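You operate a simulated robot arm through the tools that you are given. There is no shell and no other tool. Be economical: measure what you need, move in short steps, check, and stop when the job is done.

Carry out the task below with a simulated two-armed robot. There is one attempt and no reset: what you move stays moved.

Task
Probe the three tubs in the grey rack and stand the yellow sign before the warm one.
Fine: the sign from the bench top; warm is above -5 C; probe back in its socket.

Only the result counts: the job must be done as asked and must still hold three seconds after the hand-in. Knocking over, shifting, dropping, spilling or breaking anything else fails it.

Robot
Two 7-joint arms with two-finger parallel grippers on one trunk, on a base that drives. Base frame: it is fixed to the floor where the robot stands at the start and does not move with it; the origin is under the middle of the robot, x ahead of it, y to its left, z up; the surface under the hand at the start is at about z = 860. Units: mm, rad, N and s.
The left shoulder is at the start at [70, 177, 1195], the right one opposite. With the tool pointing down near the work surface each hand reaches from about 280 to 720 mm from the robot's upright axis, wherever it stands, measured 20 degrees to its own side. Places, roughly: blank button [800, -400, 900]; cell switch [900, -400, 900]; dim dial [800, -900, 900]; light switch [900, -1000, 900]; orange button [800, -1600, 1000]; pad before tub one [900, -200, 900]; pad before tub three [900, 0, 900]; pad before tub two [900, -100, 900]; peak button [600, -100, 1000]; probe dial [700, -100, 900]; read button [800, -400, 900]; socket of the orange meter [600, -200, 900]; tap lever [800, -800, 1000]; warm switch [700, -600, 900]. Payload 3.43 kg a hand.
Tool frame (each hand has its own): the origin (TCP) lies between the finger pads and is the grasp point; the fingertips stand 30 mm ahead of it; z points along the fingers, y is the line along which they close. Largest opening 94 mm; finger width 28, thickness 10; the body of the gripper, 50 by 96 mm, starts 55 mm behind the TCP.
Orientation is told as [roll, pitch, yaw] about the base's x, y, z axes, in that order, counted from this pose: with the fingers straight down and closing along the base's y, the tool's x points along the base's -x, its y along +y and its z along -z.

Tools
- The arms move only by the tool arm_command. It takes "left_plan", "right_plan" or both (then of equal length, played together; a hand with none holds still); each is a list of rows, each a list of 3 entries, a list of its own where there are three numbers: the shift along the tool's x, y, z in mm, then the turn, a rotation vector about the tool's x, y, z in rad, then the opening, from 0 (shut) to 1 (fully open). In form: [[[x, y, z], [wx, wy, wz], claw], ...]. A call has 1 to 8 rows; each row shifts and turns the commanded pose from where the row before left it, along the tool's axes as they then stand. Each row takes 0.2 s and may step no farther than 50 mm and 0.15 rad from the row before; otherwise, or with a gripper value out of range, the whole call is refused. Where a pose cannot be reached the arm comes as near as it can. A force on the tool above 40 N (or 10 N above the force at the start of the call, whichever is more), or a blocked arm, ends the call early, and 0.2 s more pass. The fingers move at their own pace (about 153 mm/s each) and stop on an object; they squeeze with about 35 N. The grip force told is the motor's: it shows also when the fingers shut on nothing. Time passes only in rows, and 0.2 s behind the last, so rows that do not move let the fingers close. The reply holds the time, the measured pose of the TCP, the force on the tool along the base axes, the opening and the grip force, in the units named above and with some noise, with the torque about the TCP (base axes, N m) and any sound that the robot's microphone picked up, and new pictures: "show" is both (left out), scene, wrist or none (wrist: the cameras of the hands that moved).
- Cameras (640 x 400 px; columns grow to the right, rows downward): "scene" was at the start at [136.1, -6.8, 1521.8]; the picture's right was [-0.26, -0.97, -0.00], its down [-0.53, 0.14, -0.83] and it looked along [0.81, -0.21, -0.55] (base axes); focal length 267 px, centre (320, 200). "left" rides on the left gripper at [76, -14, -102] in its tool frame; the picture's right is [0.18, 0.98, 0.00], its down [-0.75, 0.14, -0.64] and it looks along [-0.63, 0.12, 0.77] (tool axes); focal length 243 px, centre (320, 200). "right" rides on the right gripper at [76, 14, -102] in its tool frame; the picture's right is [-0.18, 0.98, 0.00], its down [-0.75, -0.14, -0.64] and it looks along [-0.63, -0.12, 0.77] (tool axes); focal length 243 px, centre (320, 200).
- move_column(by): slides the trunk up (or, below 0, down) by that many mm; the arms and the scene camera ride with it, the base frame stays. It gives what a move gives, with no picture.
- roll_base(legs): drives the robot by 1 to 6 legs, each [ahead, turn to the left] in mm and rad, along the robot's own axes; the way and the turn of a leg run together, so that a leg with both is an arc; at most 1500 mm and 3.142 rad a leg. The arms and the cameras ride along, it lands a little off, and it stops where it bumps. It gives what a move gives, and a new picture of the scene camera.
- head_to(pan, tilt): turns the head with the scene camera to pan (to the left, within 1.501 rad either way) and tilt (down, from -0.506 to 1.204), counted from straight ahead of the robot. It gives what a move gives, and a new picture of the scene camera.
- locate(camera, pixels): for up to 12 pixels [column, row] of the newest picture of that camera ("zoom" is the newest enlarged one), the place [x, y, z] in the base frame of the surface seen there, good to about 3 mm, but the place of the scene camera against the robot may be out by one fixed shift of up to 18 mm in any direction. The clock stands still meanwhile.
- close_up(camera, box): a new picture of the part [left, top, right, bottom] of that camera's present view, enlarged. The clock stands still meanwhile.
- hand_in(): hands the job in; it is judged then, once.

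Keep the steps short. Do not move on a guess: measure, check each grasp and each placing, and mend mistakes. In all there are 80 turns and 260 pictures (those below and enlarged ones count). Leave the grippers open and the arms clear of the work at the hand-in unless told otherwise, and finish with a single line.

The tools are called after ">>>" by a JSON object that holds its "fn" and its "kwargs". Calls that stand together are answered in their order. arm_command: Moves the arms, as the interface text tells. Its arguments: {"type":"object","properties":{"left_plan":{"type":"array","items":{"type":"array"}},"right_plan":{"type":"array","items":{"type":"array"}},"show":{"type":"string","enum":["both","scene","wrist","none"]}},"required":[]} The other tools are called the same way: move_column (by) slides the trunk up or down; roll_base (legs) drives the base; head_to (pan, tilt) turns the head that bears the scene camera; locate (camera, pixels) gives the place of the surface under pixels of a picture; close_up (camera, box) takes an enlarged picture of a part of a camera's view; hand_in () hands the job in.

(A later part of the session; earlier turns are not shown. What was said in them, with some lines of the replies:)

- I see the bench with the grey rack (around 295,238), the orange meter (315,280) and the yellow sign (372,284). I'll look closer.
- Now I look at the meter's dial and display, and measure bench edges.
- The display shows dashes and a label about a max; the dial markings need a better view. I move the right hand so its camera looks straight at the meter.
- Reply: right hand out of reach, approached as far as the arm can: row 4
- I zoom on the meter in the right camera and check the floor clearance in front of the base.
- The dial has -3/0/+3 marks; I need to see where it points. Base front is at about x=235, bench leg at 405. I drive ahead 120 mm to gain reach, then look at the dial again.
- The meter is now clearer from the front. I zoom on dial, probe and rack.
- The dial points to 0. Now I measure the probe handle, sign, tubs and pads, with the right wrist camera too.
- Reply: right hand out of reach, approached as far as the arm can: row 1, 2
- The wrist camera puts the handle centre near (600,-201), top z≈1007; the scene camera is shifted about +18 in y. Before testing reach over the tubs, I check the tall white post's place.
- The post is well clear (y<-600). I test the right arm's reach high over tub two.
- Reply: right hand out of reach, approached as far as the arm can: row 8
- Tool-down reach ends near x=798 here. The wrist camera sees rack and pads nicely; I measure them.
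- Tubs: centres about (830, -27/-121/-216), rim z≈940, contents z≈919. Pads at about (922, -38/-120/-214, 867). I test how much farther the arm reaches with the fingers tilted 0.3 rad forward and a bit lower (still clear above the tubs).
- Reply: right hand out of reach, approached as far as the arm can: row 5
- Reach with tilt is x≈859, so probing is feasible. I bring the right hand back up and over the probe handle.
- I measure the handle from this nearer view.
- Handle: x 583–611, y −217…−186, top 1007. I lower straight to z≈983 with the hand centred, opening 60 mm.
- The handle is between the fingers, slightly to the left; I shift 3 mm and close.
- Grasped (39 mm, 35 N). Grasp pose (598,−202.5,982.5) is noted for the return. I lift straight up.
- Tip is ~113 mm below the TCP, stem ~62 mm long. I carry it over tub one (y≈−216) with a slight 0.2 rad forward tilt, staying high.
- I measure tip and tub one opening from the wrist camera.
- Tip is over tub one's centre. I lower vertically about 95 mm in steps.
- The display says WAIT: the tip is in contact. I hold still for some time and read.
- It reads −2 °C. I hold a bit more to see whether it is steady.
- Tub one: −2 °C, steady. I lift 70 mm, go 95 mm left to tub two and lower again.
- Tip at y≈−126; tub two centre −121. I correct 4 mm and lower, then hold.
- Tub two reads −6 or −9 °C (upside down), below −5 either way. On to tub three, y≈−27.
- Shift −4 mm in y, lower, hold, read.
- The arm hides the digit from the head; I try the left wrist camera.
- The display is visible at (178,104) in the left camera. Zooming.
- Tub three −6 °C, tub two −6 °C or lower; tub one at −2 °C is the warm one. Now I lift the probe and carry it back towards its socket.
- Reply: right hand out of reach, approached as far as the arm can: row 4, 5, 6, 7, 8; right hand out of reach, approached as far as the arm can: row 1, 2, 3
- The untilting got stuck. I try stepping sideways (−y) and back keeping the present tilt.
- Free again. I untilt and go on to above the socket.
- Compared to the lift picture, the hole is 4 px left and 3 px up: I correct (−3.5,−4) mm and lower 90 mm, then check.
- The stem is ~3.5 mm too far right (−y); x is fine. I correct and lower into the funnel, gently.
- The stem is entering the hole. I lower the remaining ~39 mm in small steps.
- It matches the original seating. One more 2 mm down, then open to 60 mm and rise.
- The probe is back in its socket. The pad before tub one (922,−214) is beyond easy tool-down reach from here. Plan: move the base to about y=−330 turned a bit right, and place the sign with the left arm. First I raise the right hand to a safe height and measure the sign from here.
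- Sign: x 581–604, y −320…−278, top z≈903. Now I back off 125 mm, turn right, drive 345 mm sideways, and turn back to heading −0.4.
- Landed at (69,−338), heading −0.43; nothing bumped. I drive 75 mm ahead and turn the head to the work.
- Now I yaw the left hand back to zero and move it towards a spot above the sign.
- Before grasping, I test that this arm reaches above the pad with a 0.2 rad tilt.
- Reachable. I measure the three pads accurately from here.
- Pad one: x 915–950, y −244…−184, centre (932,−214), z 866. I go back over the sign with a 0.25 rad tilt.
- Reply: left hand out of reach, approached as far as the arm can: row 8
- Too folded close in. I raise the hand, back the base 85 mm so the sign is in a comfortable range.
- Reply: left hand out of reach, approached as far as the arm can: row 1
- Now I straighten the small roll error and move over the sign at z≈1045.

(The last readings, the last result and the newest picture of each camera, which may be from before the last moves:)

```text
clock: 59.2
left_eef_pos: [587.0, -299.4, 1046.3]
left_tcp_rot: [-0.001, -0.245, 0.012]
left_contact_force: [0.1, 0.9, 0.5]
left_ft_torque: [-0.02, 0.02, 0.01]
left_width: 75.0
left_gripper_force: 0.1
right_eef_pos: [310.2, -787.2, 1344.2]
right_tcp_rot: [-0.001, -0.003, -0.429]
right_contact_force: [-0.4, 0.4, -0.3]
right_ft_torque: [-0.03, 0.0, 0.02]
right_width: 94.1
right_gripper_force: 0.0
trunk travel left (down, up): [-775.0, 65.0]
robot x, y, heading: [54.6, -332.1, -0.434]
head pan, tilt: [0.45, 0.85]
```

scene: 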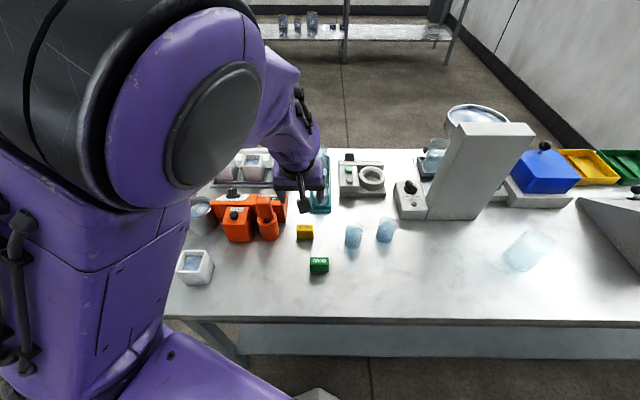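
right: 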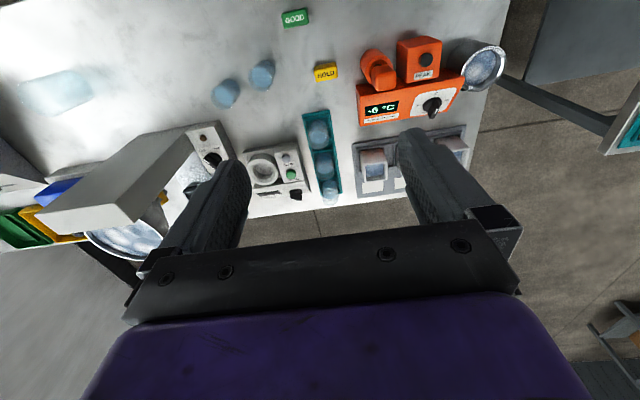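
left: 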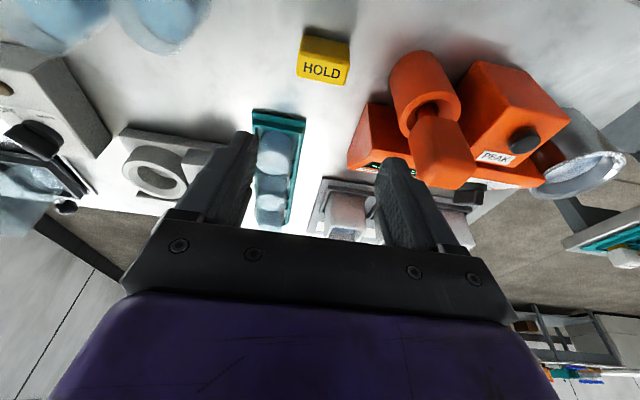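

>>> {"fn": "locate", "kwargs": {"camera": "left", "pixels": [[302, 58], [347, 66], [322, 62], [321, 72], [304, 42], [346, 46], [301, 74], [342, 82], [325, 45]]}}

>>> {"fn": "close_up", "kwargs": {"camera": "left", "box": [280, 20, 370, 100]}}

```text
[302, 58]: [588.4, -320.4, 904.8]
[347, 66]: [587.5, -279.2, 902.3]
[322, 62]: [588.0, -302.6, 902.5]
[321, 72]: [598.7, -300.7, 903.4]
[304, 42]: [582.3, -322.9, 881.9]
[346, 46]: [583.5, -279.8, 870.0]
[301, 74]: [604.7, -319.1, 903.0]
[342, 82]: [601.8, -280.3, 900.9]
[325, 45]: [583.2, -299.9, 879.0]
```

```text
5.00 times, centred on (325, 60) of left
```

zoom: 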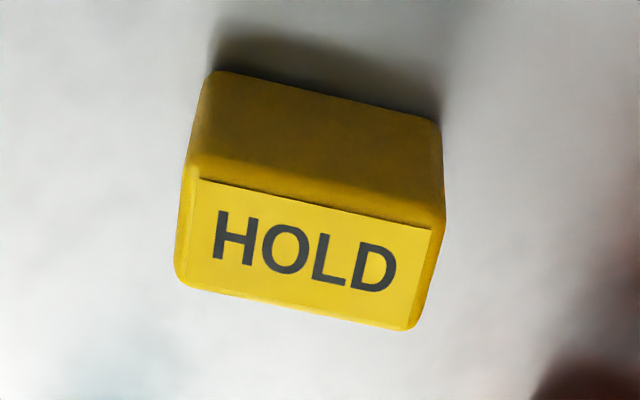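

Sign centre (594,−301), top 903, aligned with the fingers. I go down 100 mm first.

>>> {"fn": "arm_command", "kwargs": {"left_plan": [[[8, -1.5, 44.4], [0, 0, 0], 0.8], [[10.9, 0, 43.7], [0, 0, 0], 0.8], [[2.4, 0, 9.7], [0, 0, 0], 0.8]], "show": "both"}}

```text
clock: 60.0
left_eef_pos: [594.8, -300.5, 943.0]
left_tcp_rot: [-0.001, -0.244, 0.015]
left_contact_force: [0.0, -0.3, 0.1]
left_ft_torque: [-0.01, -0.02, 0.03]
left_width: 75.0
left_gripper_force: 0.0
right_eef_pos: [310.2, -789.2, 1342.3]
right_tcp_rot: [0.0, -0.001, -0.431]
right_contact_force: [0.5, -0.4, -0.3]
right_ft_torque: [0.04, -0.02, 0.03]
right_width: 94.2
right_gripper_force: 0.0
trunk travel left (down, up): [-775.0, 65.0]
robot x, y, heading: [54.3, -330.3, -0.432]
head pan, tilt: [0.45, 0.85]
```

scene: 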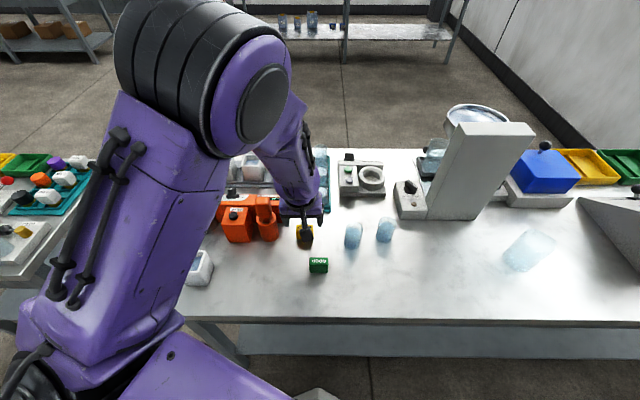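
left: 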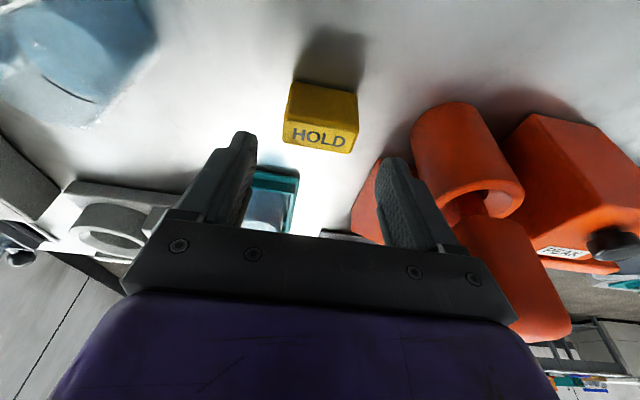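

Good line-up. I go down the last 42 mm and 4 mm back.

>>> {"fn": "arm_command", "kwargs": {"left_plan": [[[8, 0, 20], [0, 0, 0], 0.8], [[6, 0, 19.5], [0, 0, 0], 0.8], [[0, 0, 0], [0, 0, 0], 0.8]], "show": "both"}}

```text
clock: 60.9
left_eef_pos: [589.9, -301.2, 902.9]
left_tcp_rot: [-0.001, -0.242, 0.012]
left_contact_force: [-0.4, -1.1, 0.4]
left_ft_torque: [-0.01, -0.02, -0.02]
left_width: 75.2
left_gripper_force: 0.0
right_eef_pos: [312.2, -790.0, 1342.0]
right_tcp_rot: [0.0, -0.002, -0.432]
right_contact_force: [0.0, 0.4, 0.3]
right_ft_torque: [-0.02, -0.01, -0.01]
right_width: 93.9
right_gripper_force: 0.0
trunk travel left (down, up): [-775.0, 65.0]
robot x, y, heading: [52.4, -334.7, -0.435]
head pan, tilt: [0.45, 0.85]
```

scene: 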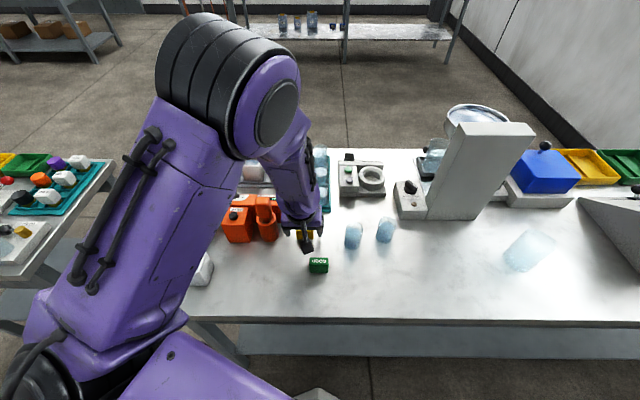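
left: 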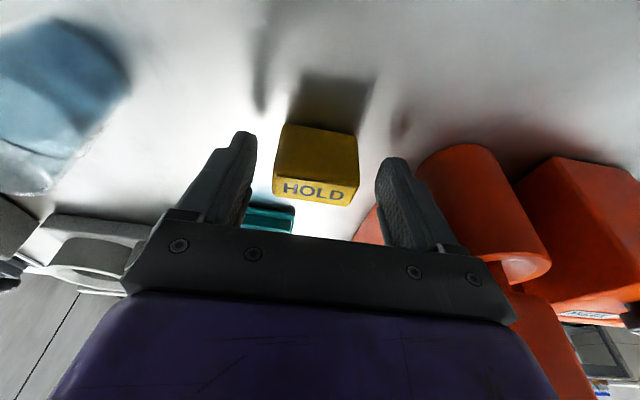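

The sign sits between the fingers. Closing.

>>> {"fn": "arm_command", "kwargs": {"left_plan": [[[0, 0, 0], [0, 0, 0], 0.4], [[0, 0, 0], [0, 0, 0], 0.2], [[0, 0, 0], [0, 0, 0], 0.2]], "show": "wrist"}}

```text
clock: 61.6
left_eef_pos: [588.4, -299.9, 904.8]
left_tcp_rot: [-0.001, -0.244, 0.015]
left_contact_force: [0.8, -0.2, 2.4]
left_ft_torque: [-0.09, -0.06, 0.04]
left_width: 47.1
left_gripper_force: 34.8
right_eef_pos: [312.1, -789.1, 1342.3]
right_tcp_rot: [0.001, -0.001, -0.429]
right_contact_force: [0.6, -0.2, 0.0]
right_ft_torque: [0.0, 0.0, -0.01]
right_width: 94.1
right_gripper_force: 0.2
trunk travel left (down, up): [-775.0, 65.0]
robot x, y, heading: [53.7, -329.0, -0.434]
head pan, tilt: [0.45, 0.85]
```

left: 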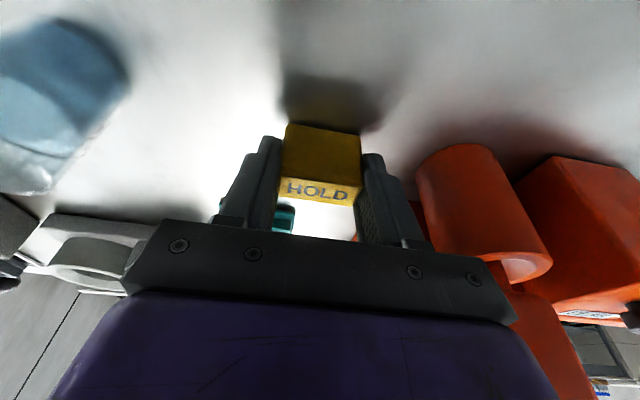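

Held (47 mm, 35 N). I lift straight up 135 mm, then drive forward 90 mm.

>>> {"fn": "arm_command", "kwargs": {"left_plan": [[[-5, 0, -19.5], [0, 0, 0], 0.2], [[-10.9, 0, -43.7], [0, 0, 0], 0.2], [[-10.9, 0, -43.7], [0, 0, 0], 0.2], [[-20, 15, -30], [0, 0, 0], 0.2], [[-40, 15, 0], [0, 0, 0], 0.2]], "show": "both"}}

```text
clock: 62.9
left_eef_pos: [645.2, -266.6, 1055.5]
left_tcp_rot: [0.0, -0.238, 0.015]
left_contact_force: [0.9, 0.1, -0.6]
left_ft_torque: [-0.03, 0.03, 0.0]
left_width: 47.0
left_gripper_force: 35.0
right_eef_pos: [314.3, -787.4, 1342.5]
right_tcp_rot: [-0.003, 0.002, -0.428]
right_contact_force: [0.1, 0.0, -0.1]
right_ft_torque: [-0.01, 0.05, 0.01]
right_width: 94.2
right_gripper_force: 0.0
trunk travel left (down, up): [-775.0, 65.0]
robot x, y, heading: [50.0, -329.2, -0.436]
head pan, tilt: [0.45, 0.85]
```

scene: 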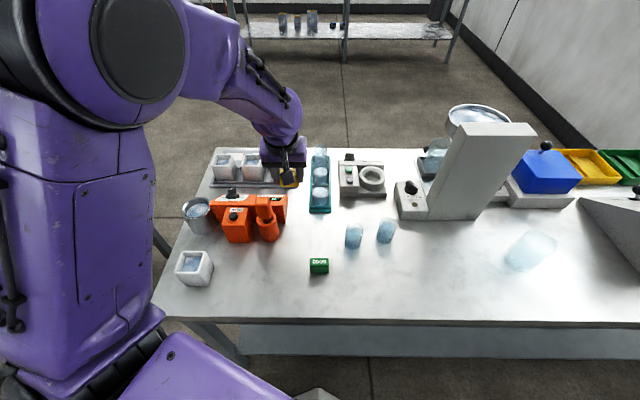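
left: 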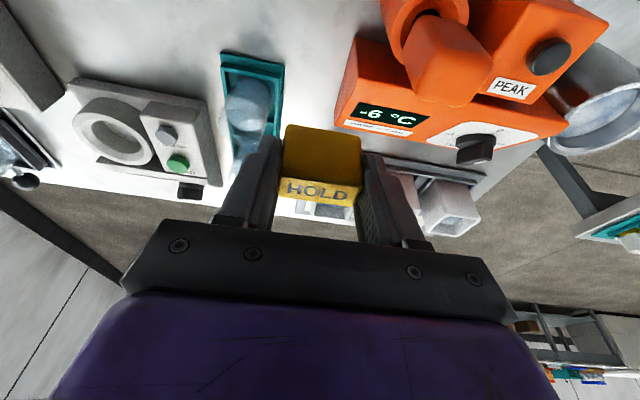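

The sign is lifted. I drive 90 mm ahead (hand height is clear of everything).

>>> {"fn": "roll_base", "kwargs": {"legs": [[90, 0]]}}

```text
clock: 64.0
left_eef_pos: [717.7, -300.7, 1061.3]
left_tcp_rot: [-0.002, -0.249, 0.014]
left_contact_force: [-1.4, -0.4, 0.1]
left_ft_torque: [-0.01, -0.04, -0.01]
left_width: 46.8
left_gripper_force: 35.2
right_eef_pos: [383.0, -822.4, 1345.3]
right_tcp_rot: [-0.001, -0.009, -0.431]
right_contact_force: [-1.6, -0.4, 1.0]
right_ft_torque: [-0.01, -0.05, 0.04]
right_width: 94.0
right_gripper_force: 0.1
trunk travel left (down, up): [-775.0, 65.0]
robot x, y, heading: [132.1, -367.4, -0.434]
head pan, tilt: [0.45, 0.85]
```

scene: 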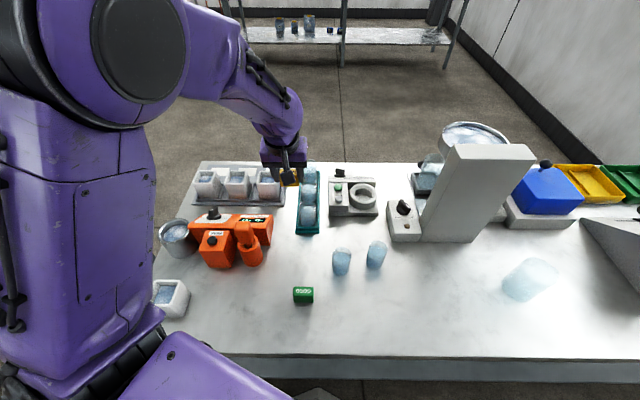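

Now forward and left to above pad one, at the same height.

>>> {"fn": "arm_command", "kwargs": {"left_plan": [[[-38.8, 17.5, 9.7], [0, 0, 0], 0.2], [[-38.8, 17.5, 9.7], [0, 0, 0], 0.2], [[-38.8, 17.5, 9.7], [0, 0, 0], 0.2], [[-38.8, 17.5, 9.7], [0, 0, 0], 0.2], [[-38.8, 17.5, 9.7], [0, 0, 0], 0.2], [[0, 0, 0], [0, 0, 0], 0.2]], "show": "both"}}

```text
clock: 65.3
left_eef_pos: [923.8, -214.9, 1057.9]
left_tcp_rot: [-0.001, -0.24, 0.013]
left_contact_force: [0.7, 0.7, -0.2]
left_ft_torque: [0.0, 0.01, 0.02]
left_width: 46.9
left_gripper_force: 35.2
right_eef_pos: [392.0, -826.6, 1342.6]
right_tcp_rot: [0.0, -0.001, -0.431]
right_contact_force: [-1.2, -0.3, 0.8]
right_ft_torque: [-0.01, 0.0, 0.02]
right_width: 93.9
right_gripper_force: 0.0
trunk travel left (down, up): [-775.0, 65.0]
robot x, y, heading: [130.9, -365.7, -0.44]
head pan, tilt: [0.45, 0.85]
```

scene: 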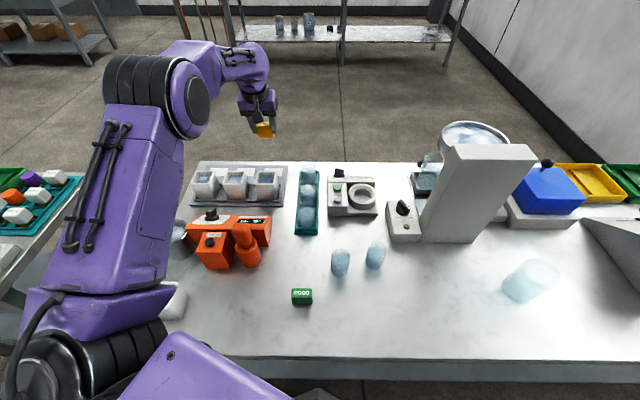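
left: 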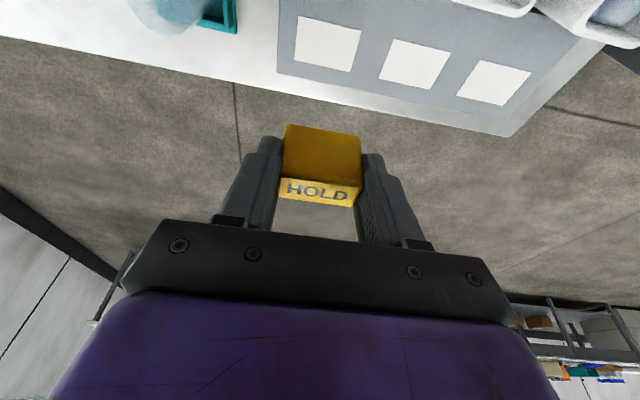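

Above pad one. I descend 128 mm vertically and check.

>>> {"fn": "arm_command", "kwargs": {"left_plan": [[[8, 0, 44.2], [0, 0, 0], 0.2], [[10.8, 0, 43.7], [0, 0, 0], 0.2], [[9, 0, 37], [0, 0, 0], 0.2], [[0, 0, 0], [0, 0, 0], 0.2]], "show": "both"}}

>>> {"fn": "close_up", "kwargs": {"camera": "scene", "box": [180, 120, 320, 210]}}

```text
clock: 66.3
left_eef_pos: [927.4, -219.0, 929.3]
left_tcp_rot: [-0.001, -0.243, 0.014]
left_contact_force: [0.2, -0.1, -1.6]
left_ft_torque: [0.03, -0.03, 0.01]
left_width: 46.9
left_gripper_force: 34.8
right_eef_pos: [392.2, -826.3, 1342.7]
right_tcp_rot: [0.0, -0.001, -0.432]
right_contact_force: [0.4, 0.0, 0.0]
right_ft_torque: [0.0, -0.02, 0.0]
right_width: 94.1
right_gripper_force: 0.1
trunk travel left (down, up): [-775.0, 65.0]
robot x, y, heading: [132.9, -362.3, -0.436]
head pan, tilt: [0.45, 0.85]
```

scene: 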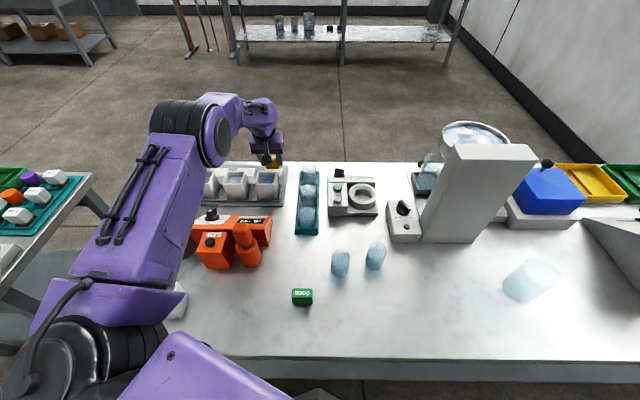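
left: 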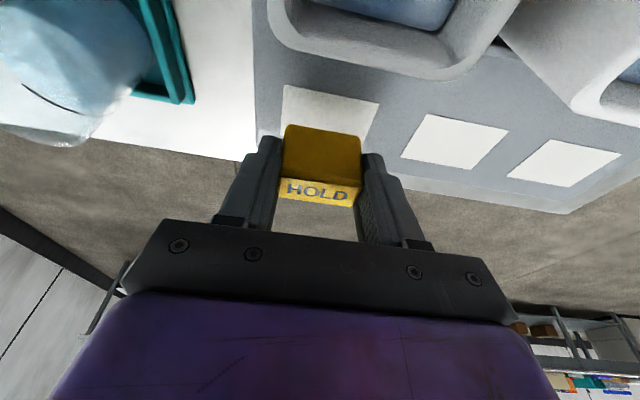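

```text
4.44 times, centred on (250, 165) of scene
```

zoom: 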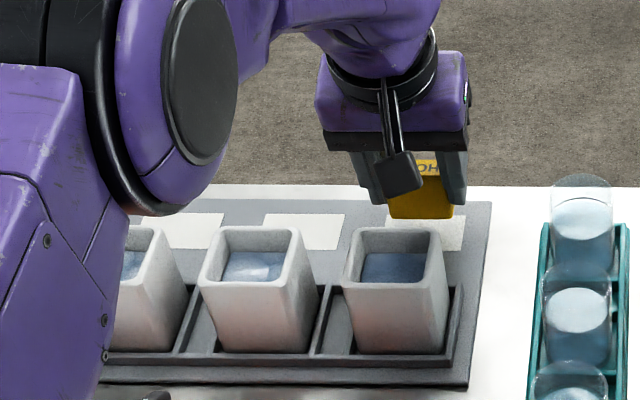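

The sign hangs over pad one. I check its position against the pad.

>>> {"fn": "locate", "kwargs": {"camera": "left", "pixels": [[290, 140], [355, 150], [322, 145], [320, 178], [290, 110], [345, 112], [282, 90], [378, 102]]}}

```text
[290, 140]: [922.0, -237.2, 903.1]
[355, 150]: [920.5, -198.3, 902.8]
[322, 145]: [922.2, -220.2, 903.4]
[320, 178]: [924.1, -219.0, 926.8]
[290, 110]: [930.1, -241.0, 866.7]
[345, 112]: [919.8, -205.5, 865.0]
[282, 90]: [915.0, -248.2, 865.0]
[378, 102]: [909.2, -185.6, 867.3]
```

Sign centre (933,−219) vs pad centre (931,−215): shift +4 in y, −2 in x, and lower 23 mm gently.

>>> {"fn": "arm_command", "kwargs": {"left_plan": [[[2, 4, 0], [0, 0, 0], 0.2], [[2.4, 0, 9.7], [0, 0, 0], 0.2], [[1.7, 0, 6.8], [0, 0, 0], 0.2], [[1, 0, 3.9], [0, 0, 0], 0.2], [[0, 0, 0], [0, 0, 0], 0.2]], "show": "wrist"}}

>>> {"fn": "close_up", "kwargs": {"camera": "scene", "box": [220, 130, 310, 200]}}

```text
clock: 67.5
left_eef_pos: [923.2, -212.7, 909.1]
left_tcp_rot: [-0.002, -0.246, 0.013]
left_contact_force: [3.1, 0.6, 11.8]
left_ft_torque: [0.02, -0.19, 0.01]
left_width: 47.0
left_gripper_force: 35.0
right_eef_pos: [389.2, -826.6, 1342.7]
right_tcp_rot: [0.0, -0.003, -0.432]
right_contact_force: [0.3, 0.2, -0.7]
right_ft_torque: [-0.02, 0.01, -0.01]
right_width: 94.1
right_gripper_force: 0.1
trunk travel left (down, up): [-775.0, 65.0]
robot x, y, heading: [131.2, -368.8, -0.432]
head pan, tilt: [0.45, 0.85]
```

left: 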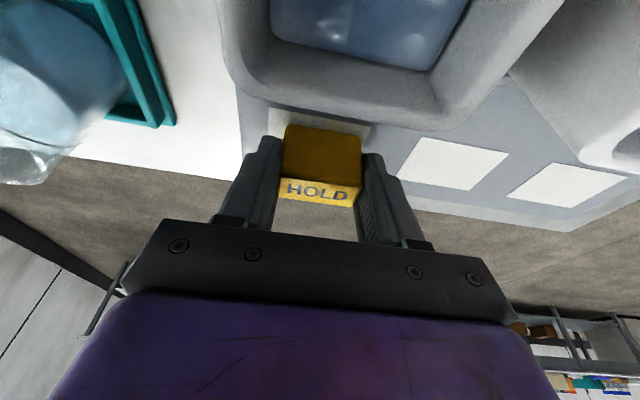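

```text
5.71 times, centred on (265, 165) of scene
```

zoom: 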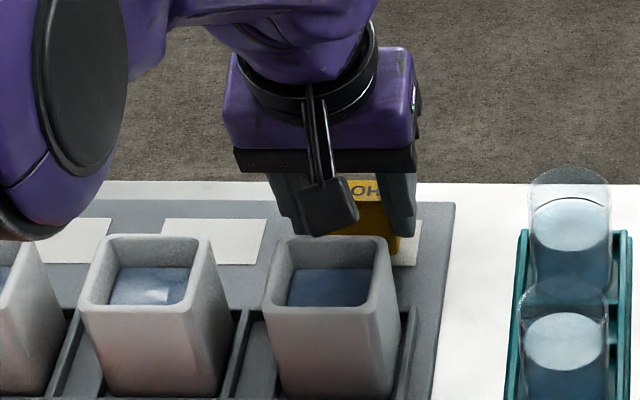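

11.8 N upward with torque consistent with the sign's base: it stands on the pad. I open and rise straight up.

>>> {"fn": "arm_command", "kwargs": {"left_plan": [[[0, 0, 0], [0, 0, 0], 0.6], [[0, 0, 0], [0, 0, 0], 0.75], [[0, 0, 0], [0, 0, 0], 0.75], [[-2.4, 0, -9.7], [0, 0, 0], 0.75], [[-7, 0, -29], [0, 0, 0], 0.75], [[-10.8, 0, -43.7], [0, 0, 0], 0.75], [[-10.8, 0, -43.7], [0, 0, 0], 0.75]], "show": "both"}}

>>> {"fn": "close_up", "kwargs": {"camera": "scene", "box": [180, 140, 320, 230]}}

```text
clock: 69.2
left_eef_pos: [922.3, -215.3, 1039.0]
left_tcp_rot: [0.001, -0.24, 0.015]
left_contact_force: [-0.6, 0.2, 0.5]
left_ft_torque: [-0.01, -0.01, 0.01]
left_width: 70.4
left_gripper_force: 0.1
right_eef_pos: [390.3, -826.1, 1342.7]
right_tcp_rot: [0.0, -0.001, -0.43]
right_contact_force: [-0.6, -0.5, -0.2]
right_ft_torque: [0.02, 0.02, 0.04]
right_width: 94.0
right_gripper_force: 0.2
trunk travel left (down, up): [-775.0, 65.0]
robot x, y, heading: [135.1, -364.1, -0.435]
head pan, tilt: [0.45, 0.85]
```

scene: 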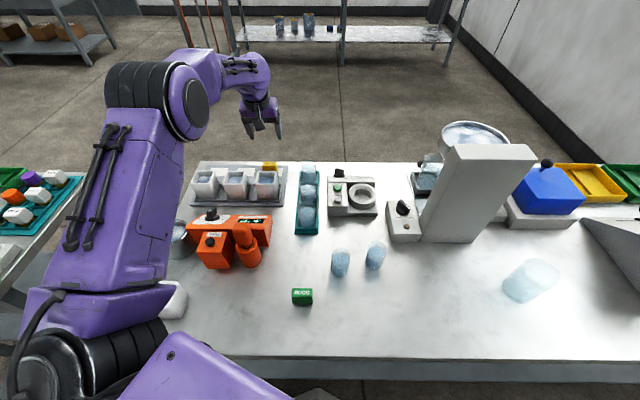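
left: 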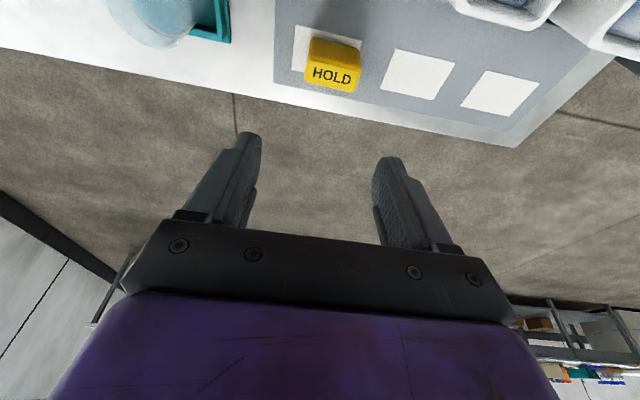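

```text
4.44 times, centred on (250, 185) of scene
```

zoom: 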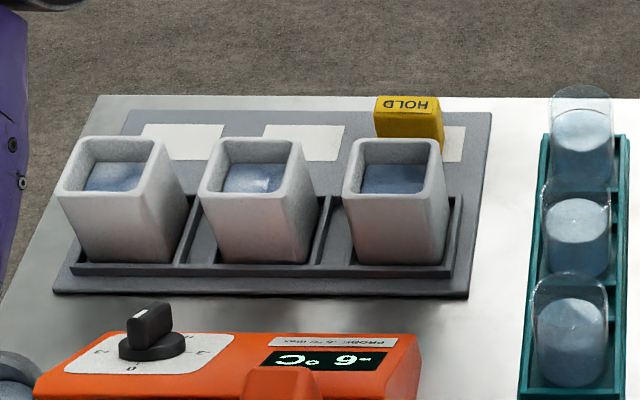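

The sign stands upright. I verify its place and retreat the arm upward and back.

>>> {"fn": "locate", "kwargs": {"camera": "left", "pixels": [[313, 50], [358, 58], [335, 54], [333, 75], [308, 80], [357, 88], [300, 40]]}}

>>> {"fn": "arm_command", "kwargs": {"left_plan": [[[0, 0, -40], [0, 0, 0], 1], [[36, -17, -20], [0, 0, 0], 1], [[38, -17, -20], [0, 0, 0], 1], [[38, -17, -20], [0, 0, 0], 1], [[38, -17, -20], [0, 0, 0], 1], [[38, -17, -20], [0, 0, 0], 1]], "show": "scene"}}

>>> {"fn": "close_up", "kwargs": {"camera": "scene", "box": [150, 140, 400, 310]}}

```text
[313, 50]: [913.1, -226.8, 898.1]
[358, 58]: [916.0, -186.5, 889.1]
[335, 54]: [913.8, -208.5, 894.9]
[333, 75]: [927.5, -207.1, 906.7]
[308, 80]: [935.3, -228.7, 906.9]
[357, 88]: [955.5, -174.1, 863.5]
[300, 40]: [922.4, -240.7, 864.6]
```

```text
clock: 70.5
left_eef_pos: [705.9, -300.3, 1129.2]
left_tcp_rot: [-0.001, -0.243, 0.014]
left_contact_force: [-0.7, -0.2, 0.1]
left_ft_torque: [0.01, -0.02, -0.01]
left_width: 93.9
left_gripper_force: 0.1
right_eef_pos: [390.0, -827.3, 1343.7]
right_tcp_rot: [0.002, -0.003, -0.432]
right_contact_force: [-1.3, 0.6, 0.5]
right_ft_torque: [-0.01, -0.04, 0.03]
right_width: 93.8
right_gripper_force: 0.0
trunk travel left (down, up): [-775.0, 65.0]
robot x, y, heading: [132.1, -369.2, -0.437]
head pan, tilt: [0.45, 0.85]
```

scene: 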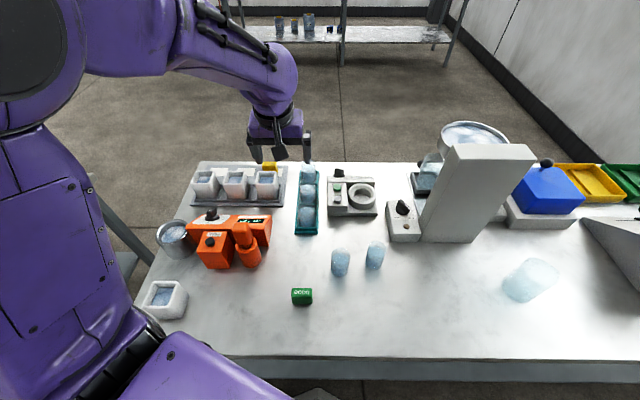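

```text
2.35 times, centred on (275, 225) of scene
```

zoom: 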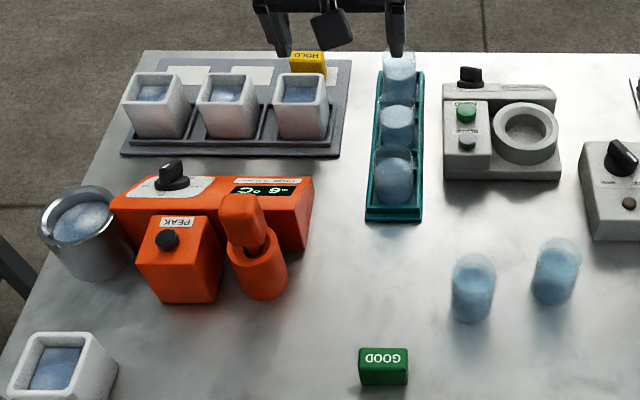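

The sign's centre is at about (925,−208), upright on tub one's pad. The probe is in its socket, both grippers are open and clear, and nothing else has moved. Handing in.

>>> {"fn": "hand_in", "kwargs": {}}

```text
The job is handed in.
```

Tub one is the warm one at −2 °C (tubs two and three both read −6 °C): the yellow HOLD sign stands upright on its pad, the probe is back in its socket, and the job is handed in.
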